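You operate a simulated robot arm through the tools that you are given. There is no shell and no other tool. Be economical: measure what you need, move in short steps, check, and stop when the job is done.

Carry out the task below with a simulated robot arm. There is one attempt and no reset: what you move stays moved.

TASK
Put the round pad on the top of the window stand. Then put the wax tin on the glass pane. Then fetch the teal tile from the sideboard top and set it on the rubber mat. Then take the yellow flowers and leave it on the blue plate. Then push the top sideboard drawer shut. Then put the apple in the small tub. Then put the herb shaker on the plate on the top of the side table. Then press the charger button to switch it off. Then open the sideboard door under the grinder. Keep to this order. Set down upright: herb shaker.

Only the result counts: the job must be done as asked and must still hold three seconds after the hand-in. Knocking over, shifting, dropping, spilling or breaking anything else fails it.

THE ROBOT
A 7-joint arm with a vacuum gripper on a trunk, on a base that drives. Base frame: it is fixed to the floor where the robot stands at the start and does not move with it; the origin is under the middle of the robot, x ahead of it, y to its left, z up. Lengths are in cm, angles in degrees, forces in N, time in s.
Its first joint turns from -166.0 to 166.0 degrees. Places, roughly: apple (8x8x7 cm) [-200, 140, 80]; blue plate (21x21x3 cm) [-140, -30, 90]; charger button [-570, 170, 80]; glass pane (16x12x1 cm) [40, 0, 80]; herb shaker [-175, 150, 75]; plate (14x14x3 cm) [50, -20, 80]; round pad (7x7x2 cm) [70, 0, 80]; rubber mat [50, 30, 80]; sideboard door under the grinder [-190, 0, 50]; small tub (17x15x8 cm) [-460, 540, 120]; top of the window stand [60, 100, 70]; top sideboard drawer [-140, 10, 70]; yellow flowers (13x12x35 cm) [-110, -10, 120]. Payload 1.06 kg.
Tool frame: the origin (TCP) lies in the middle of the cups' lips, and z points out of the cups. The gripper has 1 cup of 2.4 cm across, covering 2.4 by 2.4 cm (tool x, y); the bellows give 0.8 cm. With the vacuum on, a cup seals on a smooth face that it is pressed against (1 to 4 N); it does not hold porous or soft things. The pull reaches 23 N.
Orientation is that of the tool frame in the base frame, as a unit quaternion [x, y, z, w]. With the cups facing straight down, the tool's x points along the base's -x, its y along +y and its z along -z.

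THE INTERFACE
- The arm moves only by the tool jog_arm. Its argument "plan" is a list that holds one entry, the list of rows, each a list of 7 numbers: the vacuum: 1 switches it on, 0 off, then the shift along the tool's x, y, z in cm, then the turn, a rotation vector about the tool's x, y, z in degrees. In form: [[[suction, tx, ty, tz, wx, wy, wz], ...]]. A call has 1 to 12 rows; each row is the pose to reach, as a shift and turn from the pose commanded when the call began, along the tool's axes at that moment. Rows are played at 5 a second. More than 5 cm and 8.6 degrees between two rows, or a gripper value outside its range, and nothing of the call is played. A pose out of reach is approached as far as the arm can. The call stops where the force on the tool passes 40 N (or 10 N more than at its start, if that is more) or the arm is blocked; 0.2 s more then pass. The pull builds up within a second once a cup has sealed. Time passes only in rows, and 0.2 s behind the last, so rows that repeat a pose give it time. It gives the time, the measured TCP pose, the force on the tool (base axes) and the pull of the vacuum at its end, in the units of the frame above (readings bear some noise), with the torque about the TCP (base axes, N m) and any sound that the robot's microphone picked up.
- Cameras (640 x 400 px; columns grow to the right, rows downward): "scene" is now at [15.04, 17.87, 144.69]; the picture's right is [-0.52, -0.85, 0.00], its down [-0.80, 0.49, -0.36] and it looks along [0.31, -0.19, -0.93] (base axes); focal length 214 px, centre (320, 200). "wrist" rides on the gripper at [7.8, 1.9, -9.6] in the tool frame; the picture's right is [-0.24, 0.97, 0.00], its down [-0.71, -0.17, -0.68] and it looks along [-0.67, -0.16, 0.73] (tool axes); focal length 243 px, centre (320, 200). There is no depth. A picture from a camera that has moved, and an enlarged one, comes with that camera's place and axes in the base frame and with its lens.
- get_image(camera): a new picture of that camera. It takes no simulated time.
- drive_base(legs): drives the robot by 1 to 6 legs, each [ahead, left, turn to the left] in cm, cm and degrees, along the robot's own axes; the way and the turn of a leg run together, so that a leg with both is an arc; at most 150 cm and 180 degrees a leg. The arm and the cameras ride along, it lands a little off, and it stops where it bumps. It gives what a move gives.
- pan_tilt(pan, tilt): turns the head with the scene camera to pan (to the left, within 120 degrees either way) and tilt (down, from -29 to 69), counted from straight ahead of the robot. It gives what a move gives.
- inspect(camera, box): a new picture of the part [left, top, right, bottom] of that camera's present view, enlarged. It takes no simulated time.
- hand_in(): hands the job in; it is judged then, once.

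Work in short steps. Places have to be worked out from the pictures, the camera data and where the tool is seen: move nearer, look again, correct. Check each grasp and each placing, and mend what went wrong. You have 217 turns and 210 pictures in all, those below and enlarged ones among them. Switch the vacuum off and draw the arm clear of the work before you hand the job in, unless the task says otherwise; then end with one line.

The tools are called after "Emit:" as name(argument=value, ...) on one line, values as JSON. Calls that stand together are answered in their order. jog_arm: Moves the arm, as the interface text tells. Its arguments: {"type":"object","properties":{"plan":{"type":"array"}},"required":["plan"]} The other tools are called the same way: drive_base (legs) drives the base; pan_tilt (pan, tilt) turns the head that bears the scene camera; get_image (camera) takes a picture; inspect (camera, box) takes an enlarged picture of a part of a camera's view; hand_in () hands the job in.

At the start:

```text
time: 0.0
eef_pos: [24.95, 40.22, 129.11]
ee_rot: [0.0, 1.0, 0.0, 0.0]
contact_force: [-0.1, 0.4, -0.9]
wrist_torque: [0.03, 0.01, -0.01]
pull: 0.0
robot x, y, heading: [0.44, -0.25, 0.0]
head pan, tilt: [-31.4, 68.8]
```

scene: 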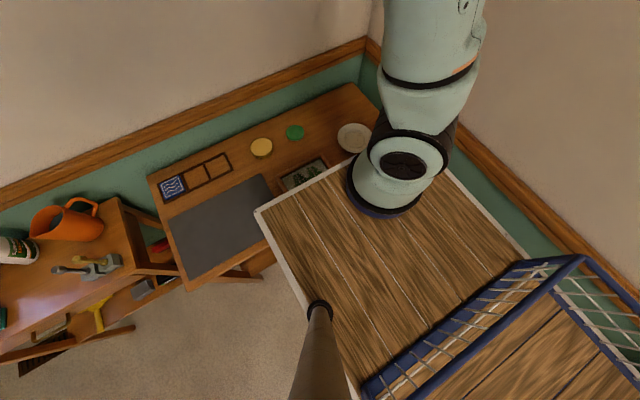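
wrist: 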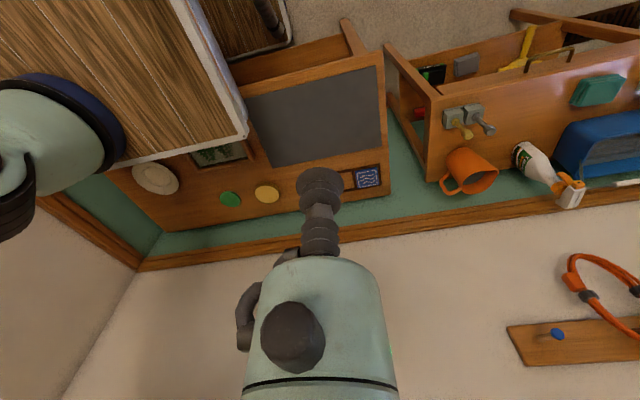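

I start by enlarging the side table region and panning around to learn the layout.

Emit:
inspect(camera="scene", box=[140, 80, 400, 290])

Emit:
inspect(camera="wrist", box=[380, 0, 640, 210])

Emit:
inspect(camera="wrist", box=[100, 60, 400, 260])

```text
1.90 times, centred on (270, 185) of scene
camera zoom: at [15.04, 17.87, 144.69], right [-0.52, -0.85, 0.0], down [-0.8, 0.49, -0.36], along [0.31, -0.19, -0.93], focal length 408 px, centre (415, 229)
```

zoom: 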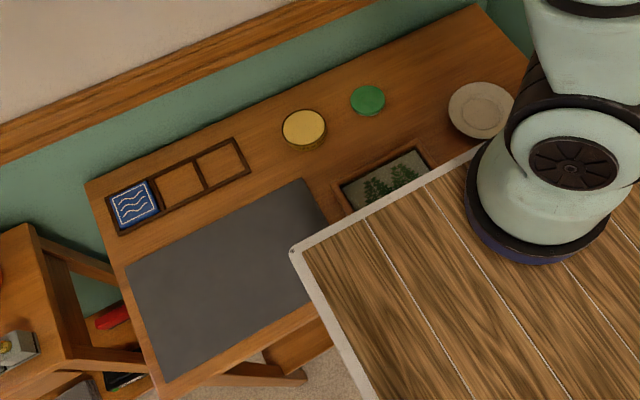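

```text
1.90 times, centred on (510, 105) of wrist
camera zoom: at [17.1, 42.15, 138.65], right [0.24, 0.97, 0.0], down [0.71, -0.17, 0.68], along [0.67, -0.16, -0.73], focal length 462 px, centre (-42, 381)
```

zoom: 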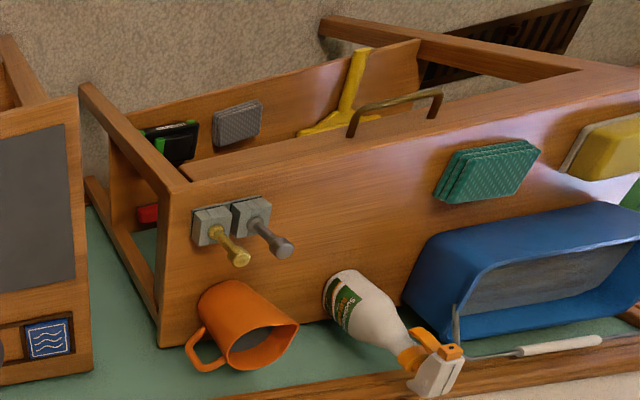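

```text
2.00 times, centred on (250, 160) of wrist
camera zoom: at [17.1, 42.15, 138.65], right [0.24, 0.97, 0.0], down [0.71, -0.17, 0.68], along [0.67, -0.16, -0.73], focal length 485 px, centre (460, 280)
```

zoom: 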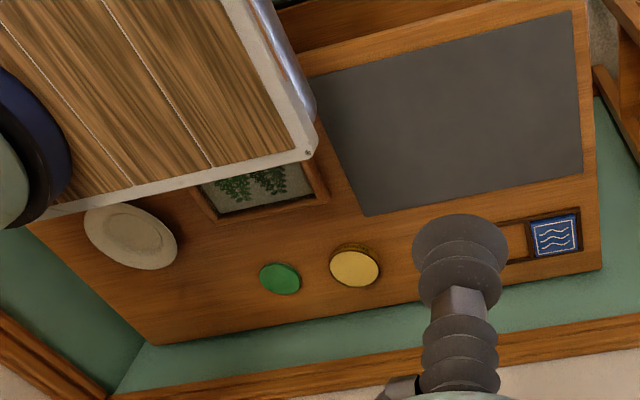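

The green disc (~7 cm) is the round pad at about [67,-2] and the yellow one (~8.5 cm) the wax tin at about [67,12]. Next I look around with the head.

Emit:
pan_tilt(pan=45, tilt=45)

Emit:
get_image(camera="scene")

Emit:
pan_tilt(pan=115, tilt=25)

Emit:
get_image(camera="scene")

Emit:
pan_tilt(pan=-115, tilt=25)

Emit:
get_image(camera="scene")

```text
time: 1.5
eef_pos: [25.06, 40.22, 129.25]
ee_rot: [-0.001, 1.0, 0.0, 0.0]
contact_force: [0.0, 0.1, -0.3]
wrist_torque: [-0.03, 0.0, 0.03]
pull: 0.0
robot x, y, heading: [0.44, 0.08, 0.1]
head pan, tilt: [45.0, 45.0]
```

```text
204 pictures are left
camera scene: at [16.02, 26.53, 147.57], right [0.71, -0.71, 0.0], down [-0.5, -0.5, -0.71], along [0.5, 0.5, -0.71], focal length 214 px, centre (320, 200)
```

scene: 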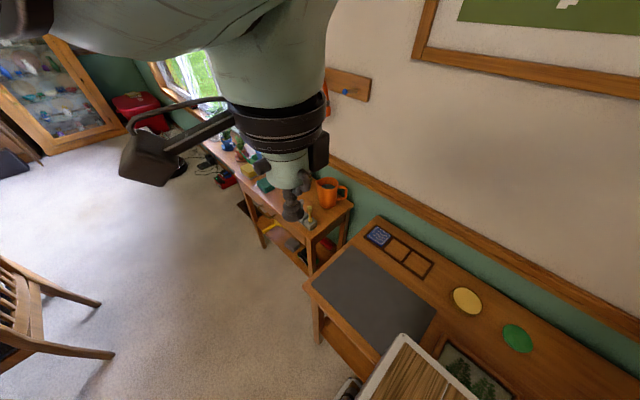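

```text
time: 2.9
eef_pos: [24.98, 40.26, 128.96]
ee_rot: [0.0, 1.0, 0.001, 0.0]
contact_force: [1.2, 0.4, -0.4]
wrist_torque: [0.02, -0.02, 0.0]
pull: 0.1
robot x, y, heading: [0.14, -0.22, -0.2]
head pan, tilt: [115.0, 25.0]
```

```text
203 pictures are left
camera scene: at [6.38, 29.14, 150.63], right [0.91, 0.42, 0.0], down [0.18, -0.38, -0.91], along [-0.38, 0.82, -0.42], focal length 214 px, centre (320, 200)
```

scene: 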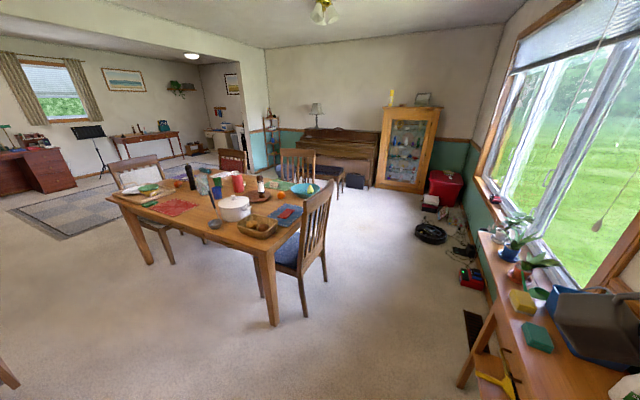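

```text
time: 6.2
eef_pos: [25.04, 40.13, 129.19]
ee_rot: [0.0, 1.0, 0.001, 0.0]
contact_force: [-0.3, 0.6, 0.3]
wrist_torque: [0.03, -0.01, 0.04]
pull: 0.1
robot x, y, heading: [0.01, 0.0, 0.1]
head pan, tilt: [-115.0, 25.0]
```

```text
202 pictures are left
camera scene: at [6.38, 12.43, 150.63], right [-0.91, 0.42, 0.0], down [0.18, 0.38, -0.91], along [-0.38, -0.82, -0.42], focal length 214 px, centre (320, 200)
```

scene: 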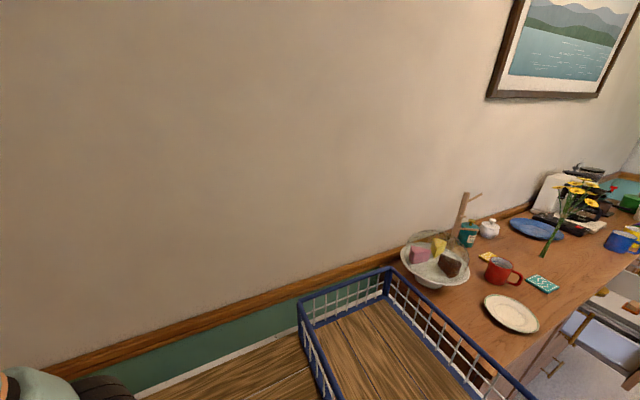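

The surroundings are clear: dining table behind-left, sideboard behind-right, window stand left. I move the tool over the round pad, staying high.

Emit:
jog_arm(plan=[[[0, -3.4, -3.4, 1, 0, 0, 0], [0, -6.8, -6.8, 2, 0, 0, 0], [0, -10.2, -10.2, 3, 0, 0, 0], [0, -13.6, -13.6, 4, 0, 0, 0], [0, -17, -17, 5, 0, 0, 0], [0, -20.4, -20.4, 6, 0, 0, 0], [0, -23.8, -23.8, 7, 0, 0, 0], [0, -27.2, -27.2, 8, 0, 0, 0], [0, -30.6, -30.6, 9, 0, 0, 0], [0, -34, -34, 10, 0, 0, 0], [0, -37.4, -37.4, 11, 0, 0, 0], [0, -40.8, -40.8, 12, 0, 0, 0]]])

Emit:
get_image(camera="wrist")

Emit:
pan_tilt(pan=-10, tilt=60)

Emit:
get_image(camera="scene")

```text
time: 8.8
eef_pos: [65.56, -0.79, 117.29]
ee_rot: [-0.002, 1.0, 0.0, -0.001]
contact_force: [-0.3, -0.1, 0.0]
wrist_torque: [0.02, -0.06, 0.03]
pull: 0.1
robot x, y, heading: [0.4, 0.14, 0.4]
head pan, tilt: [-115.0, 25.0]
```

```text
201 pictures are left
camera wrist: at [57.77, 1.15, 126.72], right [0.23, 0.97, 0.0], down [0.71, -0.17, 0.69], along [0.67, -0.16, -0.73], focal length 243 px, centre (320, 200)
```

wrist: 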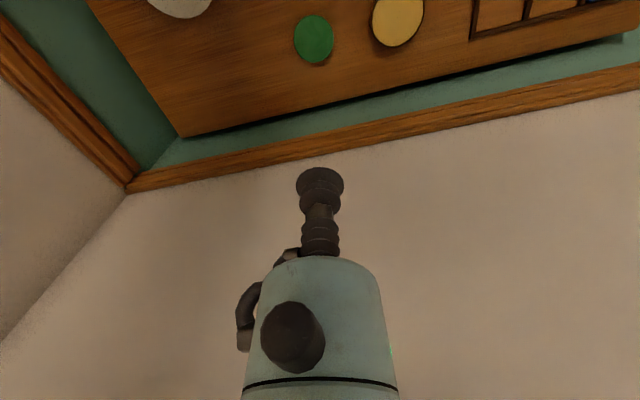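

```text
time: 10.6
eef_pos: [65.64, -0.64, 117.16]
ee_rot: [0.0, 1.0, 0.001, 0.0]
contact_force: [0.8, 0.8, -0.5]
wrist_torque: [0.0, 0.01, 0.02]
pull: 0.1
robot x, y, heading: [-0.13, -0.07, 0.0]
head pan, tilt: [-10.0, 60.0]
```

```text
200 pictures are left
camera scene: at [16.83, 19.62, 145.63], right [-0.17, -0.98, 0.0], down [-0.85, 0.15, -0.5], along [0.49, -0.09, -0.87], focal length 214 px, centre (320, 200)
```

scene: 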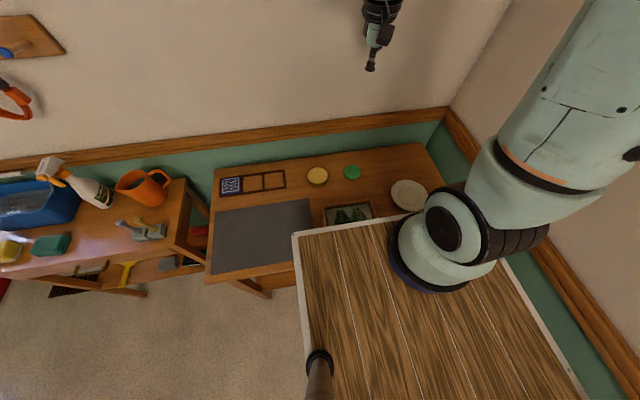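

Triangulating gives the pad top near [65.7,-1.9,78]. I descend to about z=84 and check.

Emit:
jog_arm(plan=[[[0, 0, -1.2, 4.8, 0, 0, 0], [0, 0, -1.2, 9.6, 0, 0, 0], [0, 0, -1.2, 14.4, 0, 0, 0], [0, 0, -1.2, 19.2, 0, 0, 0], [0, 0, -1.2, 24, 0, 0, 0], [0, 0, -1.2, 28.8, 0, 0, 0], [0, 0, -1.2, 33, 0, 0, 0], [0, 0, -1.2, 33, 0, 0, 0]]])

Emit:
get_image(camera="wrist")

Emit:
inspect(camera="scene", box=[200, 110, 440, 260])

```text
time: 12.4
eef_pos: [65.55, -1.68, 83.95]
ee_rot: [0.0, 1.0, 0.001, 0.001]
contact_force: [0.2, 0.5, 0.0]
wrist_torque: [0.02, -0.01, 0.04]
pull: 0.2
robot x, y, heading: [-0.1, 0.05, 0.1]
head pan, tilt: [-10.0, 60.0]
```

```text
199 pictures are left
camera wrist: at [57.69, 0.28, 93.43], right [0.24, 0.97, 0.0], down [0.71, -0.17, 0.68], along [0.67, -0.16, -0.73], focal length 243 px, centre (320, 200)
```

wrist: 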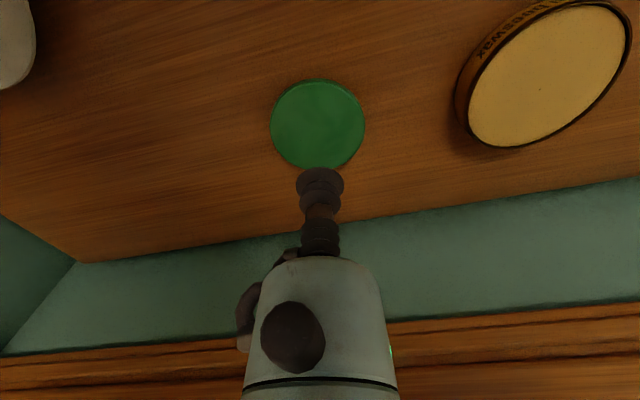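

```text
2.67 times, centred on (320, 185) of scene
camera zoom: at [16.83, 19.62, 145.63], right [-0.17, -0.98, 0.0], down [-0.85, 0.15, -0.5], along [0.49, -0.09, -0.87], focal length 572 px, centre (320, 240)
```

zoom: 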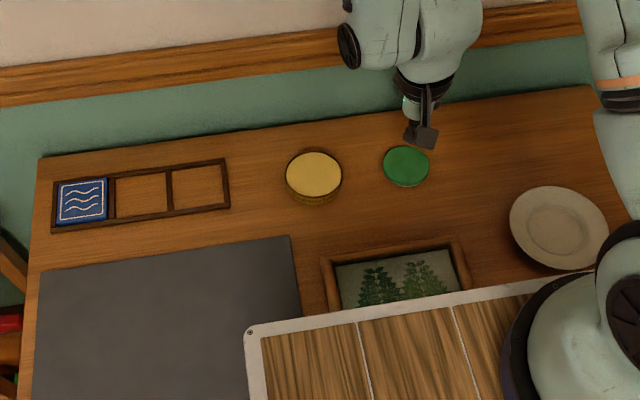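

The tool is centered on the green pad. Descend slowly with vacuum on, reading force.

Emit:
jog_arm(plan=[[[1, 0.3, 0, 3, 0, 0, 0], [1, 0.3, 0, 5.5, 0, 0, 0], [1, 0.3, 0, 6.2, 0, 0, 0], [1, 0.3, 0, 6.2, 0, 0, 0]]])

```text
time: 13.4
eef_pos: [65.47, -1.79, 77.81]
ee_rot: [0.0, 1.0, 0.001, 0.0]
contact_force: [0.0, 0.2, 0.7]
wrist_torque: [-0.01, 0.0, -0.01]
pull: 0.1
robot x, y, heading: [-0.15, 0.38, 0.1]
head pan, tilt: [-10.0, 60.0]
```

Not yet sealed; continue down in small steps.

Emit:
jog_arm(plan=[[[1, 0, 0, 0.3, 0, 0, 0], [1, 0, 0, 0.6, 0, 0, 0], [1, 0, 0, 0.6, 0, 0, 0]]])

```text
time: 14.2
eef_pos: [65.24, -1.72, 77.24]
ee_rot: [0.0, 1.0, 0.001, 0.0]
contact_force: [-1.2, -0.1, 6.4]
wrist_torque: [0.01, -0.01, -0.06]
pull: 22.7
robot x, y, heading: [-0.07, -0.1, -0.1]
head pan, tilt: [-10.0, 60.0]
```

Sealed (22.7). Lift and look at the window stand.

Emit:
jog_arm(plan=[[[1, 0, 0, -2, 0, 0, 0], [1, 0, 0, -6, 0, 0, 0], [1, 0, 0, -11, 0, 0, 0], [1, 0, 0, -16, 0, 0, 0], [1, 0, 0, -21, 0, 0, 0], [1, 0, 0, -26, 0, 0, 0], [1, 0, 0, -30, 0, 0, 0]]])

Emit:
pan_tilt(pan=40, tilt=50)

Emit:
get_image(camera="scene")

Emit:
get_image(camera="wrist")

```text
time: 15.8
eef_pos: [65.72, -1.71, 107.49]
ee_rot: [0.0, 1.0, 0.001, -0.001]
contact_force: [0.0, 0.7, -0.4]
wrist_torque: [0.0, 0.03, -0.01]
pull: 22.8
robot x, y, heading: [0.46, 0.32, 0.1]
head pan, tilt: [-10.0, 60.0]
```

```text
time: 17.0
eef_pos: [65.66, -1.84, 107.35]
ee_rot: [0.0, 1.0, 0.001, 0.0]
contact_force: [-0.4, -0.3, -1.3]
wrist_torque: [-0.03, 0.0, 0.04]
pull: 22.7
robot x, y, heading: [-0.01, -0.32, 0.2]
head pan, tilt: [40.0, 50.0]
```

```text
197 pictures are left
camera scene: at [16.17, 25.72, 146.88], right [0.64, -0.77, 0.0], down [-0.59, -0.49, -0.64], along [0.49, 0.41, -0.77], focal length 214 px, centre (320, 200)
```

scene: 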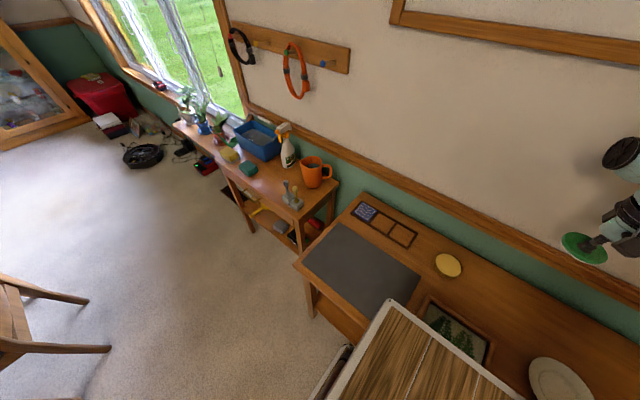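

```text
196 pictures are left
camera wrist: at [57.82, 0.14, 116.88], right [0.24, 0.97, 0.0], down [0.71, -0.17, 0.68], along [0.67, -0.16, -0.73], focal length 243 px, centre (320, 200)
```

wrist: 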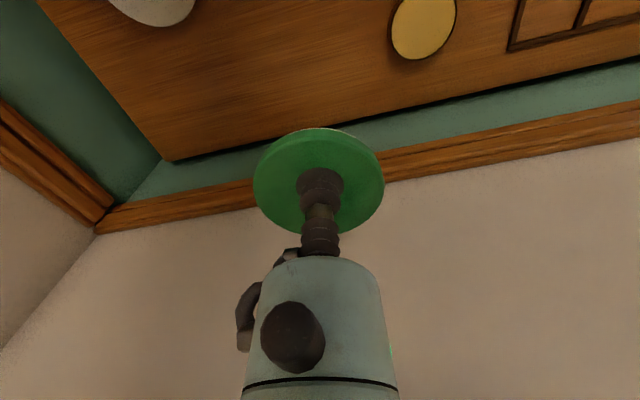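

Pad held. Enlarge the window stand to find free room.

Emit:
inspect(camera="scene", box=[165, 85, 355, 265])

```text
2.22 times, centred on (260, 175) of scene
camera zoom: at [16.17, 25.72, 146.88], right [0.64, -0.77, 0.0], down [-0.59, -0.49, -0.64], along [0.49, 0.41, -0.77], focal length 477 px, centre (453, 256)
```

zoom: 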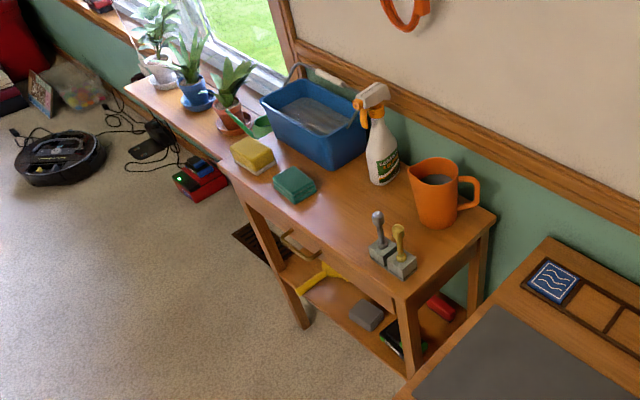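

Free spot on the stand lies between green sponge and the stamps, around [59,96]. I drive left (slightly back first to keep off the side table edge).

Emit:
drive_base(legs=[[-2, 0, 0], [0, 45, 0]])

Emit:
get_image(camera="scene")

Emit:
get_image(camera="wrist")

```text
time: 20.1
eef_pos: [63.63, 42.67, 107.47]
ee_rot: [-0.001, 1.0, 0.0, 0.0]
contact_force: [-0.9, -0.8, -0.4]
wrist_torque: [0.0, 0.02, 0.0]
pull: 23.2
robot x, y, heading: [-1.88, 44.22, 0.3]
head pan, tilt: [40.0, 50.0]
```

```text
194 pictures are left
camera scene: at [14.06, 70.17, 146.89], right [0.64, -0.76, 0.0], down [-0.59, -0.49, -0.64], along [0.49, 0.41, -0.77], focal length 214 px, centre (320, 200)
```

scene: 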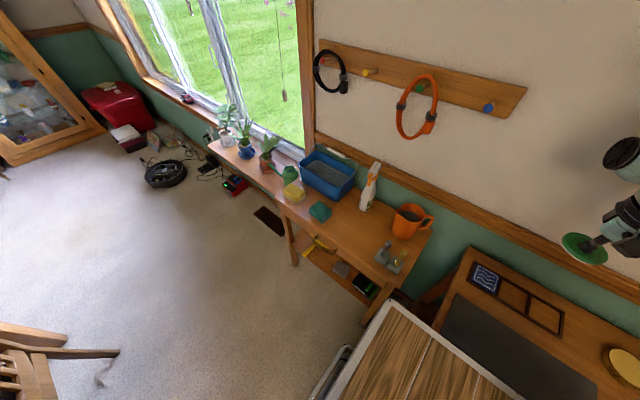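

```text
193 pictures are left
camera wrist: at [55.76, 44.66, 116.9], right [0.23, 0.97, 0.0], down [0.71, -0.17, 0.68], along [0.67, -0.16, -0.73], focal length 243 px, centre (320, 200)
```

wrist: 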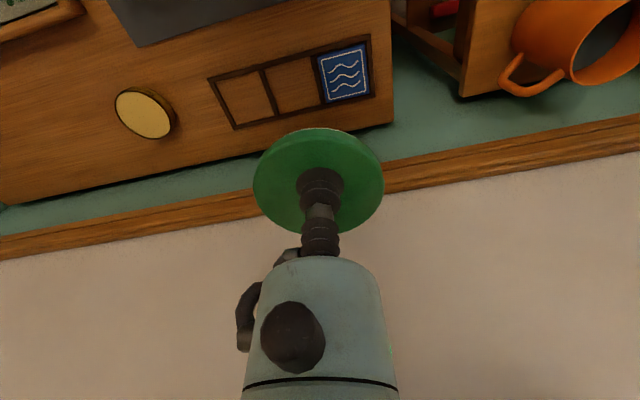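

Spot at about [59.5,90] is free (stamps at y≈72, sponge at y≈107). Move the arm over it.

Emit:
jog_arm(plan=[[[1, 0.4, 4.75, 0, 0, 0, 0], [1, 0.8, 9.5, 0, 0, 0, 0], [1, 1.2, 14.2, 0, 0, 0, 0], [1, 1.6, 18.9, 0, 0, 0, 0], [1, 2, 23.6, 0, 0, 0, 0], [1, 2.4, 28.4, 0, 0, 0, 0], [1, 2.8, 33.1, 0, 0, 0, 0], [1, 3.2, 37.8, 0, 0, 0, 0], [1, 3.6, 42.6, 0, 0, 0, 0], [1, 4, 47.3, 0, 0, 0, 0], [1, 4, 47.3, 0, 0, 0, 0]]])

Emit:
get_image(camera="wrist")

Emit:
inspect(camera="scene", box=[200, 120, 460, 310])

```text
time: 22.5
eef_pos: [59.49, 90.17, 107.47]
ee_rot: [-0.001, 1.0, 0.001, 0.0]
contact_force: [0.4, 0.3, -1.0]
wrist_torque: [0.0, 0.01, 0.0]
pull: 23.5
robot x, y, heading: [-2.26, 43.85, 0.1]
head pan, tilt: [40.0, 50.0]
```

```text
192 pictures are left
camera wrist: at [51.6, 92.07, 116.95], right [0.23, 0.97, 0.0], down [0.71, -0.17, 0.68], along [0.67, -0.16, -0.73], focal length 243 px, centre (320, 200)
```

wrist: 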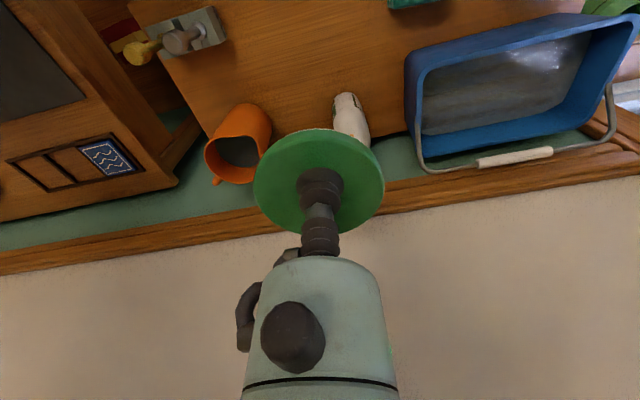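

```text
2.11 times, centred on (330, 215) of scene
camera zoom: at [14.05, 70.17, 146.89], right [0.64, -0.76, 0.0], down [-0.59, -0.49, -0.64], along [0.49, 0.41, -0.77], focal length 452 px, centre (299, 168)
```

zoom: 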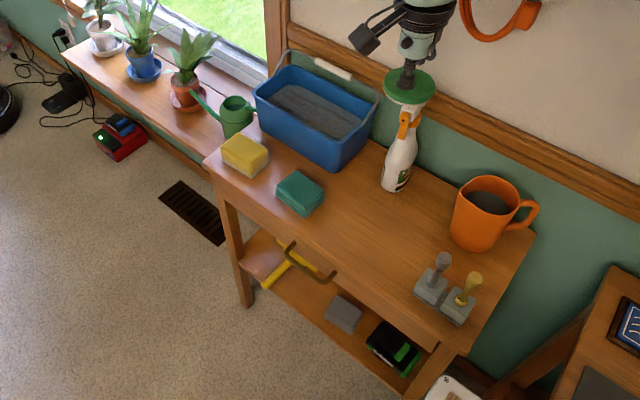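

Room is clear under the pad. Descend to z≈80 and check.

Emit:
jog_arm(plan=[[[1, 0, 0, 4.5, 0, 0, 0], [1, 0, 0, 9, 0, 0, 0], [1, 0, 0, 13.5, 0, 0, 0], [1, 0, 0, 18, 0, 0, 0], [1, 0, 0, 22.5, 0, 0, 0], [1, 0, 0, 27, 0, 0, 0], [1, 0, 0, 27, 0, 0, 0]]])

Emit:
get_image(camera="wrist")

Emit:
inspect(camera="scene", box=[200, 120, 460, 310])

```text
time: 24.1
eef_pos: [59.56, 90.16, 80.33]
ee_rot: [0.0, 1.0, 0.001, 0.0]
contact_force: [-0.6, -0.3, -0.9]
wrist_torque: [0.0, 0.02, -0.02]
pull: 22.5
robot x, y, heading: [-2.28, 44.1, 0.1]
head pan, tilt: [40.0, 50.0]
```

```text
190 pictures are left
camera wrist: at [51.68, 92.11, 89.86], right [0.23, 0.97, 0.0], down [0.71, -0.17, 0.68], along [0.67, -0.16, -0.73], focal length 243 px, centre (320, 200)
```

wrist: 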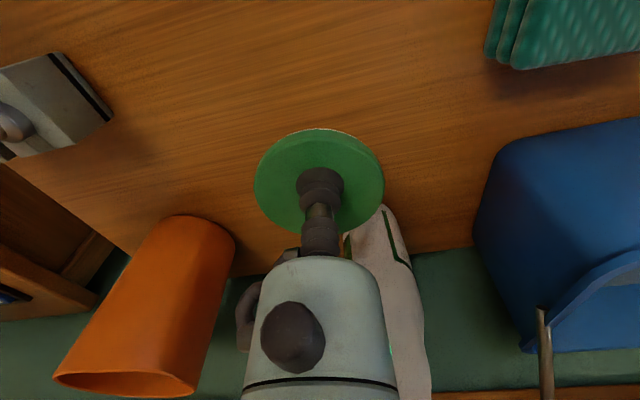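

```text
2.11 times, centred on (330, 215) of scene
camera zoom: at [14.06, 70.17, 146.88], right [0.64, -0.76, 0.0], down [-0.59, -0.49, -0.64], along [0.49, 0.41, -0.77], focal length 452 px, centre (299, 168)
```

zoom: 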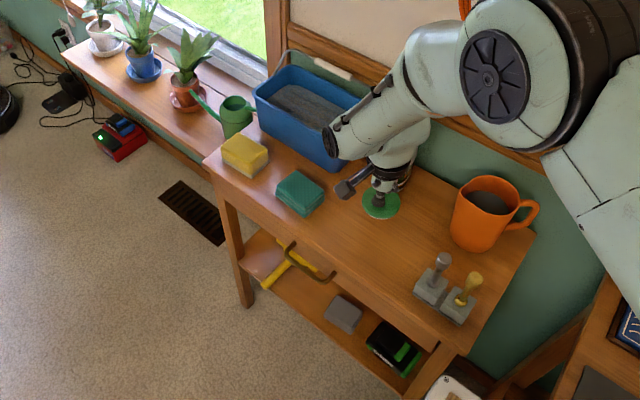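

Clearance is fine; shift 2 cm toward the robot and lower in steps until contact.

Emit:
jog_arm(plan=[[[1, 2, 0, 2, 0, 0, 0], [1, 2, 0, 5, 0, 0, 0], [1, 2, 0, 7, 0, 0, 0], [1, 2, 0, 7, 0, 0, 0]]])

Emit:
get_image(camera="wrist")

Emit:
inspect(camera="scene", box=[290, 160, 430, 270])

```text
time: 24.9
eef_pos: [57.59, 90.21, 74.32]
ee_rot: [0.0, 1.0, 0.004, 0.002]
contact_force: [-1.8, -1.2, 22.1]
wrist_torque: [0.08, -0.08, -0.02]
pull: 22.8
robot x, y, heading: [-2.2, 44.1, -0.0]
head pan, tilt: [40.0, 50.0]
stopped in row 4: the force on the tool passed its limit (the readings are from after the stop); the commanded pose is now the measured one
```

```text
188 pictures are left
camera wrist: at [49.75, 92.11, 83.84], right [0.23, 0.97, 0.01], down [0.71, -0.17, 0.69], along [0.67, -0.16, -0.73], focal length 243 px, centre (320, 200)
```

wrist: 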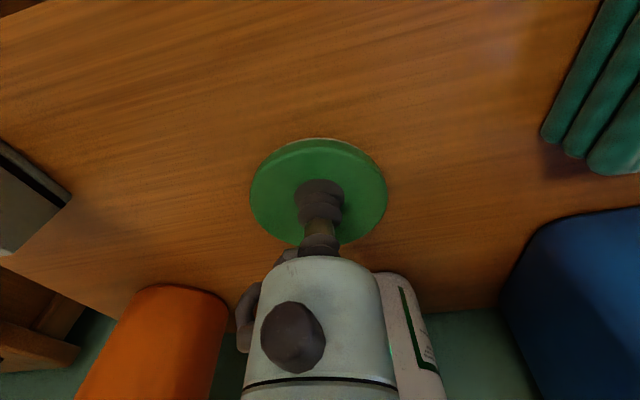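

```text
3.64 times, centred on (360, 215) of scene
camera zoom: at [13.99, 70.11, 146.9], right [0.64, -0.76, 0.0], down [-0.59, -0.49, -0.64], along [0.49, 0.41, -0.77], focal length 780 px, centre (174, 146)
```

zoom: 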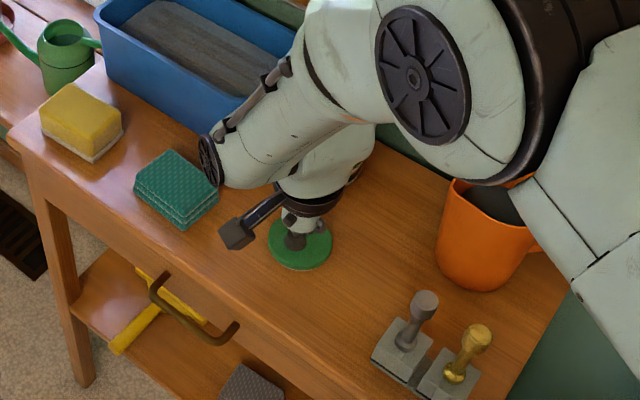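

The pad rests on the stand (contact at TCP 74.3). Release and lift.

Emit:
jog_arm(plan=[[[0, 0, 0, -0.3, 0, 0, 0], [0, 0, 0, -0.4, 0, 0, 0], [0, 0, 0, -0.4, 0, 0, 0], [0, 0, 0, -0.4, 0, 0, 0], [0, 0, 0, -1, 0, 0, 0], [0, 0, 0, -3, 0, 0, 0], [0, 0, 0, -8, 0, 0, 0], [0, 0, 0, -13, 0, 0, 0], [0, 0, 0, -18, 0, 0, 0], [0, 0, 0, -23, 0, 0, 0], [0, 0, 0, -28, 0, 0, 0], [0, 0, 0, -33, 0, 0, 0]]])

Emit:
inspect(camera="scene", box=[200, 120, 460, 310])

```text
time: 27.5
eef_pos: [57.65, 90.19, 107.65]
ee_rot: [0.001, 1.0, 0.0, 0.001]
contact_force: [-0.2, -0.3, -0.4]
wrist_torque: [-0.02, 0.03, 0.0]
pull: 0.1
robot x, y, heading: [-1.94, 44.4, -0.0]
head pan, tilt: [40.0, 50.0]
```

```text
2.11 times, centred on (330, 215) of scene
camera zoom: at [14.08, 70.2, 146.87], right [0.64, -0.76, 0.0], down [-0.59, -0.49, -0.64], along [0.49, 0.41, -0.77], focal length 452 px, centre (299, 168)
```

zoom: 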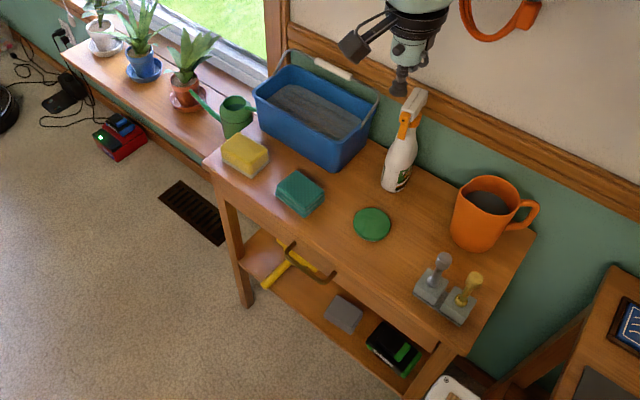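

Pad placed. Move back toward the wax tin.

Emit:
jog_arm(plan=[[[0, -0.5, -4.8, 0, 0, 0, 0], [0, -1, -9.6, 0, 0, 0, 0], [0, -1.5, -14.4, 0, 0, 0, 0], [0, -2, -19.2, 0, 0, 0, 0], [0, -2.5, -24, 0, 0, 0, 0], [0, -3, -28.8, 0, 0, 0, 0], [0, -3.5, -33.6, 0, 0, 0, 0], [0, -4, -38.4, 0, 0, 0, 0], [0, -4.5, -43.2, 0, 0, 0, 0], [0, -5, -48, 0, 0, 0, 0], [0, -5.5, -52.8, 0, 0, 0, 0], [0, -6, -57.6, 0, 0, 0, 0]]])

Emit:
jog_arm(plan=[[[0, -0.8, -4.8, 0, 0, 0, 0], [0, -1.6, -9.6, 0, 0, 0, 0], [0, -2.4, -14.4, 0, 0, 0, 0], [0, -3, -19.2, 0, 0, 0, 0], [0, -3, -20.5, 4.5, 0, 0, 0], [0, -3, -20.5, 9, 0, 0, 0], [0, -3, -20.5, 9, 0, 0, 0]]])

Emit:
get_image(camera="wrist")

Emit:
pan_tilt(pan=-25, tilt=50)

Emit:
get_image(camera="scene")

```text
time: 30.1
eef_pos: [63.51, 32.72, 106.74]
ee_rot: [0.0, 1.0, 0.002, 0.0]
contact_force: [-0.9, 0.1, -0.3]
wrist_torque: [-0.05, -0.03, -0.02]
pull: 0.2
robot x, y, heading: [-2.33, 44.66, -0.1]
head pan, tilt: [40.0, 50.0]
```

```text
time: 31.7
eef_pos: [66.5, 12.0, 97.88]
ee_rot: [0.001, 1.0, 0.002, 0.001]
contact_force: [0.3, 0.9, 0.1]
wrist_torque: [-0.03, -0.01, 0.01]
pull: 0.1
robot x, y, heading: [-2.18, 44.58, -0.1]
head pan, tilt: [40.0, 50.0]
```

```text
185 pictures are left
camera wrist: at [58.64, 13.91, 107.34], right [0.23, 0.97, 0.0], down [0.71, -0.17, 0.69], along [0.67, -0.16, -0.73], focal length 243 px, centre (320, 200)
```

wrist: 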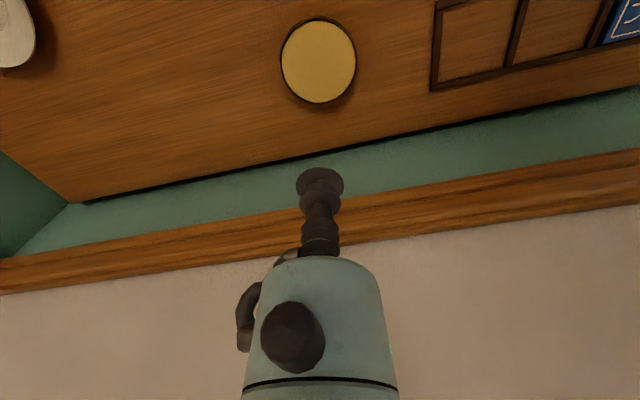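

```text
time: 33.0
eef_pos: [66.64, 12.03, 97.83]
ee_rot: [-0.001, 1.0, 0.002, 0.0]
contact_force: [-1.3, -0.3, 0.8]
wrist_torque: [0.01, 0.0, -0.01]
pull: 0.2
robot x, y, heading: [-2.15, 44.5, 0.2]
head pan, tilt: [-25.0, 50.0]
```

```text
184 pictures are left
camera scene: at [15.16, 61.96, 146.89], right [-0.42, -0.91, 0.0], down [-0.7, 0.32, -0.64], along [0.58, -0.27, -0.77], focal length 214 px, centre (320, 200)
```

scene: 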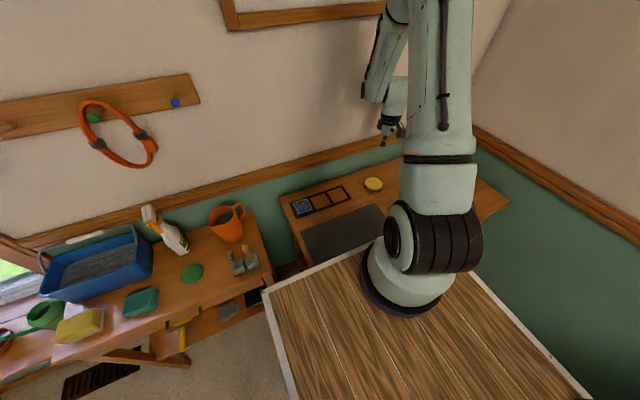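

Tin at about [65.2,12.1]. Descend to z≈81.5 then feel for it.

Emit:
jog_arm(plan=[[[1, 1.3, 0.1, 4.5, 0, 0, 0], [1, 1.3, 0.1, 9, 0, 0, 0], [1, 1.3, 0.1, 13.5, 0, 0, 0], [1, 1.3, 0.1, 16.5, 0, 0, 0], [1, 1.3, 0.1, 16.5, 0, 0, 0]]])

Emit:
get_image(camera="wrist")

```text
time: 34.2
eef_pos: [65.47, 12.07, 81.21]
ee_rot: [-0.001, 1.0, 0.002, 0.001]
contact_force: [-0.5, -0.4, -0.2]
wrist_torque: [0.02, 0.03, 0.03]
pull: 0.0
robot x, y, heading: [-2.34, 44.36, 0.2]
head pan, tilt: [-25.0, 50.0]
```

```text
183 pictures are left
camera wrist: at [57.47, 14.02, 90.83], right [0.23, 0.97, 0.0], down [0.71, -0.17, 0.69], along [0.67, -0.16, -0.73], focal length 243 px, centre (320, 200)
```

wrist: 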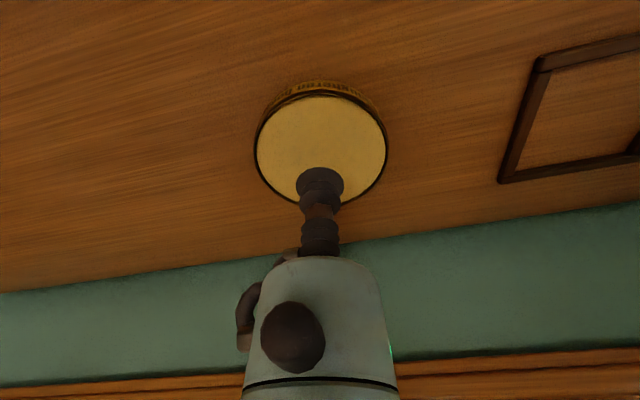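

Aligned. Feel down with vacuum on.

Emit:
jog_arm(plan=[[[1, 0.3, 0, 1, 0, 0, 0], [1, 0.3, 0, 1.7, 0, 0, 0], [1, 0.3, 0, 2.2, 0, 0, 0], [1, 0.3, 0, 2.2, 0, 0, 0]]])

```text
time: 35.2
eef_pos: [65.05, 11.98, 79.11]
ee_rot: [-0.001, 1.0, 0.002, 0.0]
contact_force: [-0.2, -0.4, -0.8]
wrist_torque: [-0.01, 0.0, 0.0]
pull: 0.1
robot x, y, heading: [-2.02, 44.26, 0.0]
head pan, tilt: [-25.0, 50.0]
```

No contact yet; continue.

Emit:
jog_arm(plan=[[[1, 0, 0, 0.4, 0, 0, 0], [1, 0, 0, 0.8, 0, 0, 0], [1, 0, 0, 0.8, 0, 0, 0]]])

```text
time: 36.0
eef_pos: [65.17, 12.13, 78.23]
ee_rot: [-0.001, 1.0, 0.001, 0.0]
contact_force: [0.2, 0.3, 1.2]
wrist_torque: [0.02, 0.01, -0.02]
pull: 23.0
robot x, y, heading: [-1.89, 44.34, 0.3]
head pan, tilt: [-25.0, 50.0]
```

Tin sealed. Lift and move over the glass pane (estimated centre [45.4,3]), then look.

Emit:
jog_arm(plan=[[[1, 0, 0, -2, 0, 0, 0], [1, 0, 0, -6, 0, 0, 0], [1, 0, 0, -11, 0, 0, 0], [1, 0, 0, -16, 0, 0, 0], [1, 4, -2, -17, 0, 0, 0], [1, 8, -4, -17, 0, 0, 0], [1, 12, -6, -17, 0, 0, 0], [1, 16, -8, -17, 0, 0, 0], [1, 19.5, -9, -17, 0, 0, 0], [1, 19.5, -9, -17, 0, 0, 0]]])

Emit:
get_image(camera="wrist")

Emit:
pan_tilt(pan=-60, tilt=60)

Emit:
get_image(camera="scene")

```text
time: 38.2
eef_pos: [45.68, 2.99, 95.3]
ee_rot: [0.0, 1.0, 0.002, 0.001]
contact_force: [0.6, 0.1, -1.4]
wrist_torque: [0.0, 0.03, 0.03]
pull: 23.3
robot x, y, heading: [-1.91, 44.48, 0.1]
head pan, tilt: [-25.0, 50.0]
```

```text
182 pictures are left
camera wrist: at [37.78, 4.9, 104.82], right [0.23, 0.97, 0.0], down [0.71, -0.17, 0.69], along [0.67, -0.16, -0.73], focal length 243 px, centre (320, 200)
```

wrist: 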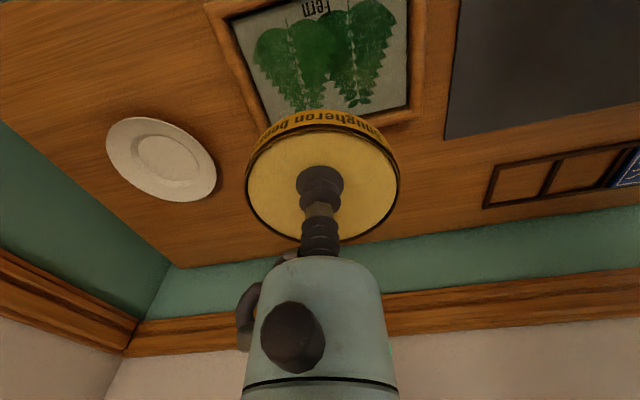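

```text
time: 39.2
eef_pos: [45.82, 2.96, 95.28]
ee_rot: [-0.001, 1.0, 0.001, 0.0]
contact_force: [-0.3, -0.5, -1.4]
wrist_torque: [0.03, 0.01, -0.01]
pull: 23.1
robot x, y, heading: [-1.85, 44.28, -0.1]
head pan, tilt: [-60.0, 60.0]
```

```text
181 pictures are left
camera scene: at [11.52, 59.43, 145.63], right [-0.86, -0.5, 0.0], down [-0.43, 0.75, -0.5], along [0.25, -0.43, -0.87], focal length 214 px, centre (320, 200)
```

scene: 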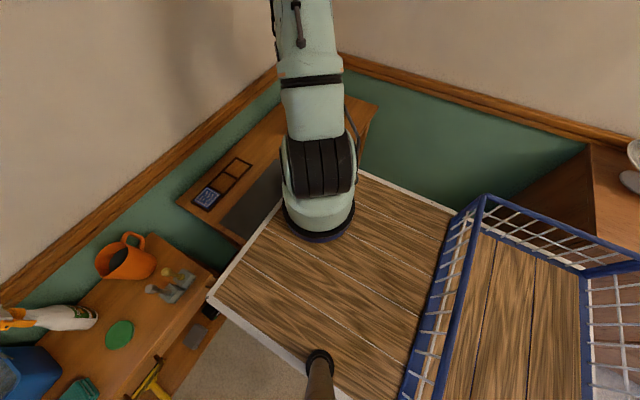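

Pane interior spans about x 39.5–51.5, y −4.2–12.2; centre [45.5,4]. Lower the tin there.

Emit:
jog_arm(plan=[[[1, 0.2, 1, 4.5, 0, 0, 0], [1, 0.2, 1, 9, 0, 0, 0], [1, 0.2, 1, 13, 0, 0, 0], [1, 0.2, 1, 14.5, 0, 0, 0], [1, 0.2, 1, 14.5, 0, 0, 0]]])

Emit:
get_image(camera="wrist")

```text
time: 40.4
eef_pos: [45.24, 4.12, 80.84]
ee_rot: [0.0, 1.0, 0.002, 0.001]
contact_force: [0.0, 0.5, 0.4]
wrist_torque: [-0.01, -0.02, -0.02]
pull: 22.5
robot x, y, heading: [-1.9, 44.15, 0.1]
head pan, tilt: [-60.0, 60.0]
```

```text
180 pictures are left
camera wrist: at [37.36, 6.04, 90.26], right [0.23, 0.97, 0.0], down [0.71, -0.17, 0.69], along [0.67, -0.16, -0.73], focal length 243 px, centre (320, 200)
```

wrist: 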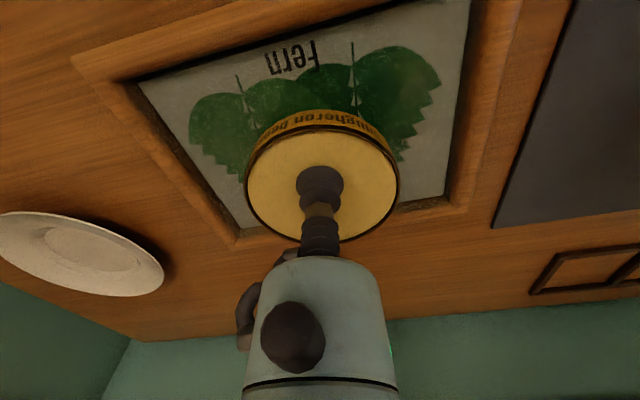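

Center confirmed ~[46,4]. Lower gently.

Emit:
jog_arm(plan=[[[1, -0.6, 0, 0.5, 0, 0, 0], [1, -0.6, 0, 1.0, 0, 0, 0], [1, -0.6, 0, 1.5, 0, 0, 0], [1, -0.6, 0, 1.5, 0, 0, 0]]])

```text
time: 41.2
eef_pos: [45.87, 4.14, 79.77]
ee_rot: [-0.001, 1.0, 0.001, 0.001]
contact_force: [-5.4, 5.0, 27.0]
wrist_torque: [-0.07, -0.04, 0.08]
pull: 22.8
robot x, y, heading: [-1.96, 44.2, 0.1]
head pan, tilt: [-60.0, 60.0]
stopped in row 3: the force on the tool passed its limit (the readings are from after the stop); the commanded pose is now the measured one
```

Contact. Release and lift, then check.

Emit:
jog_arm(plan=[[[0, 0, 0, -0.3, 0, 0, 0], [0, 0, 0, -0.3, 0, 0, 0], [0, 0, 0, -0.3, 0, 0, 0], [0, 0, 0, -0.3, 0, 0, 0], [0, 0, 0, -1, 0, 0, 0], [0, 0, 0, -3, 0, 0, 0], [0, 0, 0, -8, 0, 0, 0], [0, 0, 0, -13, 0, 0, 0], [0, 0, 0, -18, 0, 0, 0], [0, 0, 0, -23, 0, 0, 0], [0, 0, 0, -28, 0, 0, 0]]])

Emit:
get_image(camera="wrist")

```text
time: 43.6
eef_pos: [46.26, 4.04, 107.69]
ee_rot: [-0.001, 1.0, 0.002, 0.0]
contact_force: [0.9, -1.1, 0.6]
wrist_torque: [0.0, 0.04, -0.01]
pull: 0.2
robot x, y, heading: [-2.21, 44.11, -0.1]
head pan, tilt: [-60.0, 60.0]
```

```text
179 pictures are left
camera wrist: at [38.39, 5.95, 117.24], right [0.23, 0.97, 0.0], down [0.71, -0.17, 0.69], along [0.67, -0.16, -0.73], focal length 243 px, centre (320, 200)
```

wrist: 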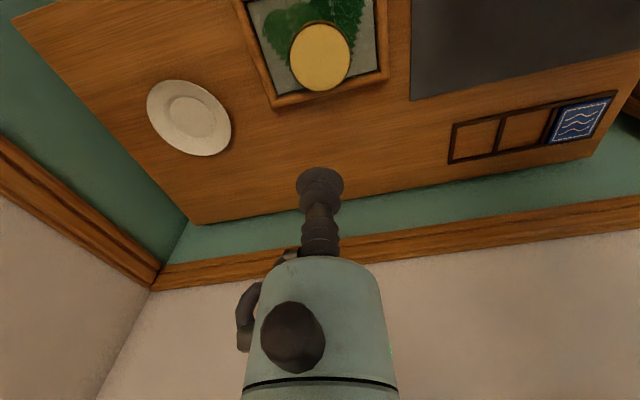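

Tin sits on the pane. Now I look behind for driving to the sideboard.

Emit:
pan_tilt(pan=120, tilt=40)

Emit:
get_image(camera="scene")

Emit:
pan_tilt(pan=-120, tilt=35)

Emit:
get_image(camera="scene")

```text
time: 46.3
eef_pos: [46.37, 4.08, 107.72]
ee_rot: [0.001, 1.0, 0.001, 0.0]
contact_force: [-0.1, -0.1, -0.8]
wrist_torque: [-0.01, -0.01, -0.04]
pull: 0.1
robot x, y, heading: [-1.98, 44.46, 0.0]
head pan, tilt: [120.0, 40.0]
```

```text
178 pictures are left
camera scene: at [3.91, 72.55, 148.3], right [0.87, 0.5, 0.0], down [0.32, -0.56, -0.77], along [-0.38, 0.66, -0.64], focal length 214 px, centre (320, 200)
```

scene: 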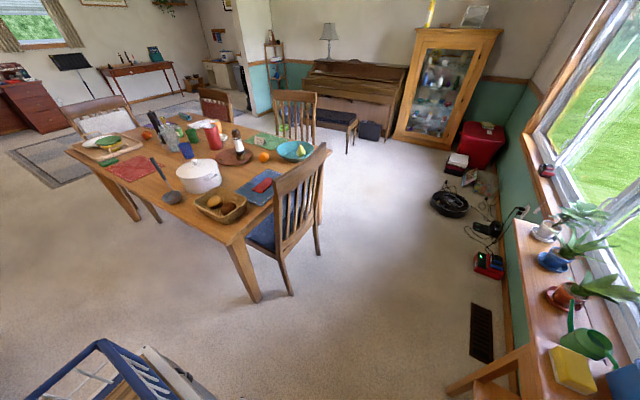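

```text
time: 49.7
eef_pos: [46.35, 4.18, 107.76]
ee_rot: [0.0, 1.0, 0.001, 0.001]
contact_force: [0.9, 0.1, 0.4]
wrist_torque: [0.01, -0.01, -0.02]
pull: 0.1
robot x, y, heading: [-2.29, 44.2, 0.0]
head pan, tilt: [-120.0, 35.0]
```

```text
177 pictures are left
camera scene: at [3.79, 57.56, 149.06], right [-0.87, 0.5, 0.0], down [0.29, 0.5, -0.82], along [-0.41, -0.71, -0.57], focal length 214 px, centre (320, 200)
```

scene: 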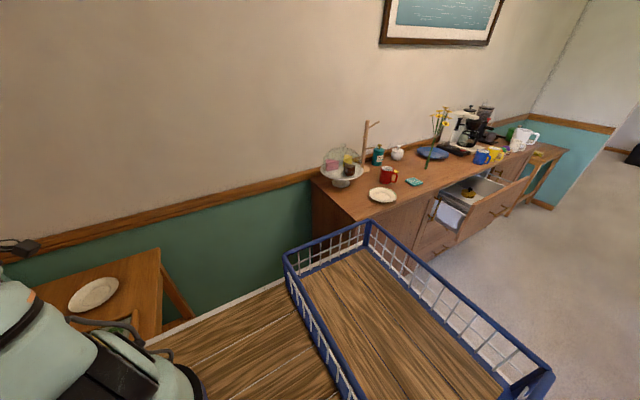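

Aisle between sideboard (open drawer to y≈24) and dining table (y≥102): I'll back in at heading 0 along y≈55. First bring the arm forward of the robot.

Emit:
jog_arm(plan=[[[0, -2, 4, -1, 0, 0, 0], [0, -4, 8, -2, 0, 0, 0], [0, -6, 12, -3, 0, 0, 0], [0, -8, 16, -4, 0, 0, 0], [0, -10, 20, -5, 0, 0, 0], [0, -12, 24, -6, 0, 0, 0], [0, -14, 28, -7, 0, 0, 0], [0, -16, 32, -8, 0, 0, 0], [0, -18, 36, -9, 0, 0, 0], [0, -20, 40, -10, 0, 0, 0]]])

Emit:
drive_base(legs=[[-20, 10, 0], [-80, 0, 0]])

Emit:
get_image(camera="scene")

Emit:
pan_tilt(pan=120, tilt=40)

Emit:
get_image(camera="scene")

```text
time: 51.9
eef_pos: [65.91, 44.29, 117.65]
ee_rot: [0.0, 1.0, 0.001, 0.001]
contact_force: [-1.0, -0.2, -0.6]
wrist_torque: [0.0, 0.01, 0.0]
pull: 0.1
robot x, y, heading: [-2.62, 44.28, 0.2]
head pan, tilt: [-120.0, 35.0]
```

```text
time: 57.5
eef_pos: [-34.49, 53.82, 117.59]
ee_rot: [0.0, 1.0, 0.001, 0.001]
contact_force: [0.8, -0.5, 0.3]
wrist_torque: [-0.01, -0.01, 0.03]
pull: 0.0
robot x, y, heading: [-102.39, 54.37, 0.0]
head pan, tilt: [-120.0, 35.0]
```

```text
176 pictures are left
camera scene: at [-96.54, 67.31, 149.06], right [-0.87, 0.5, 0.0], down [0.29, 0.5, -0.82], along [-0.41, -0.71, -0.57], focal length 214 px, centre (320, 200)
```

scene: 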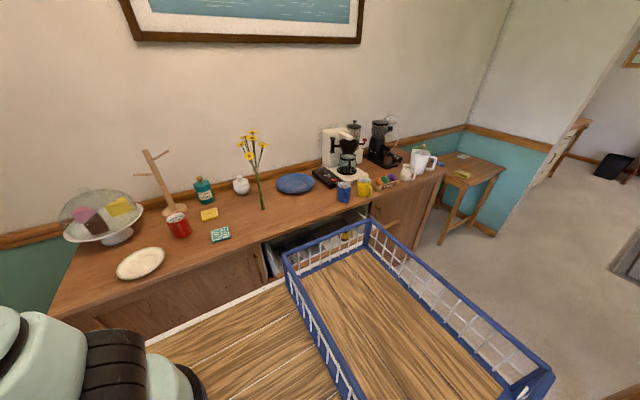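

```text
time: 60.9
eef_pos: [-34.36, 53.73, 117.52]
ee_rot: [0.0, 1.0, 0.0, 0.001]
contact_force: [-0.5, 0.0, 0.0]
wrist_torque: [-0.02, 0.0, 0.02]
pull: 0.0
robot x, y, heading: [-101.91, 54.23, 0.1]
head pan, tilt: [120.0, 40.0]
```

```text
175 pictures are left
camera scene: at [-96.4, 82.3, 148.3], right [0.87, 0.5, 0.0], down [0.32, -0.56, -0.77], along [-0.38, 0.66, -0.64], focal length 214 px, centre (320, 200)
```

scene: 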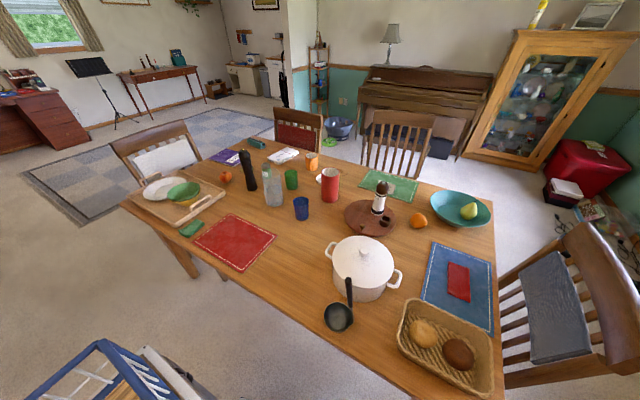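

Tile at about [-92.8,-5]. Swing the arm round to the right over the tile, staying high (z≈117).

Emit:
jog_arm(plan=[[[0, 0.6, -4.85, 0, 0, 0, 0], [0, 1.2, -9.7, 0, 0, 0, 0], [0, 1.8, -14.55, 0, 0, 0, 0], [0, 2.4, -19.4, 0, 0, 0, 0], [0, 3, -24.3, 0, 0, 0, 0], [0, 3.6, -29.1, 0, 0, 0, 0], [0, 4.2, -34, 0, 0, 0, 0], [0, 4.8, -38.8, 0, 0, 0, 0], [0, 5.4, -43.5, 0, 0, 0, 0], [0, 10, -45.4, 0, 0, 0, 0], [0, 14.6, -47.3, 0, 0, 0, 0], [0, 19, -49.5, 0, 0, 0, 0]]])

Emit:
jog_arm(plan=[[[0, 4.8, -1, 0, 0, 0, 0], [0, 9.6, -2, 0, 0, 0, 0], [0, 14.4, -3, 0, 0, 0, 0], [0, 19.2, -4, 0, 0, 0, 0], [0, 24, -5, 0, 0, 0, 0], [0, 28.8, -6, 0, 0, 0, 0], [0, 33.6, -7.5, 0, 0, 0, 0], [0, 38.4, -8.8, 0, 0, 0, 0], [0, 38.6, -9, 4.5, 0, 0, 0], [0, 38.6, -9, 9, 0, 0, 0], [0, 38.6, -9, 9, 0, 0, 0]]])

Emit:
get_image(camera="wrist")

Emit:
pan_tilt(pan=-90, tilt=40)

Emit:
get_image(camera="scene")

```text
time: 63.5
eef_pos: [-53.52, 4.59, 117.61]
ee_rot: [0.0, 1.0, 0.001, 0.0]
contact_force: [0.3, 0.1, -0.1]
wrist_torque: [-0.02, 0.01, 0.03]
pull: 0.1
robot x, y, heading: [-102.28, 54.08, 0.0]
head pan, tilt: [120.0, 40.0]
```

```text
refused: row 7 steps farther than a row can; nothing moved
```

```text
174 pictures are left
camera wrist: at [-61.33, 6.38, 127.09], right [0.23, 0.97, 0.0], down [0.71, -0.17, 0.69], along [0.67, -0.16, -0.73], focal length 243 px, centre (320, 200)
```

wrist: 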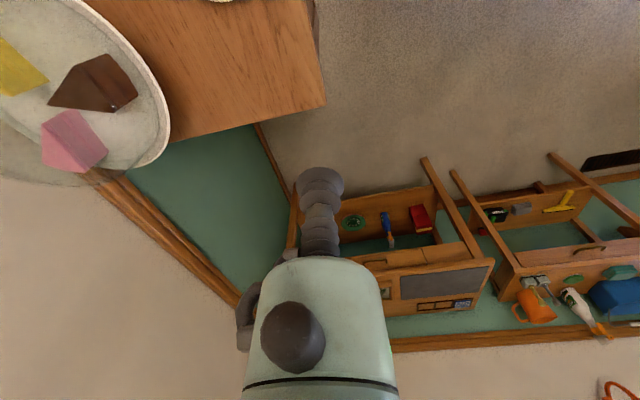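

```text
time: 66.5
eef_pos: [-53.37, 4.47, 117.66]
ee_rot: [0.0, 1.0, 0.001, 0.001]
contact_force: [-0.2, -0.4, 0.3]
wrist_torque: [0.01, 0.0, 0.0]
pull: 0.0
robot x, y, heading: [-102.38, 54.28, 0.1]
head pan, tilt: [-90.0, 40.0]
```

```text
173 pictures are left
camera scene: at [-92.13, 66.43, 148.3], right [-1.0, 0.0, 0.0], down [0.0, 0.64, -0.77], along [0.0, -0.77, -0.64], focal length 214 px, centre (320, 200)
```

scene: 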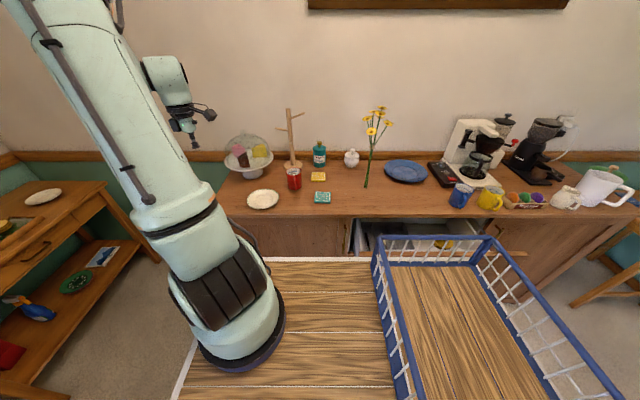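

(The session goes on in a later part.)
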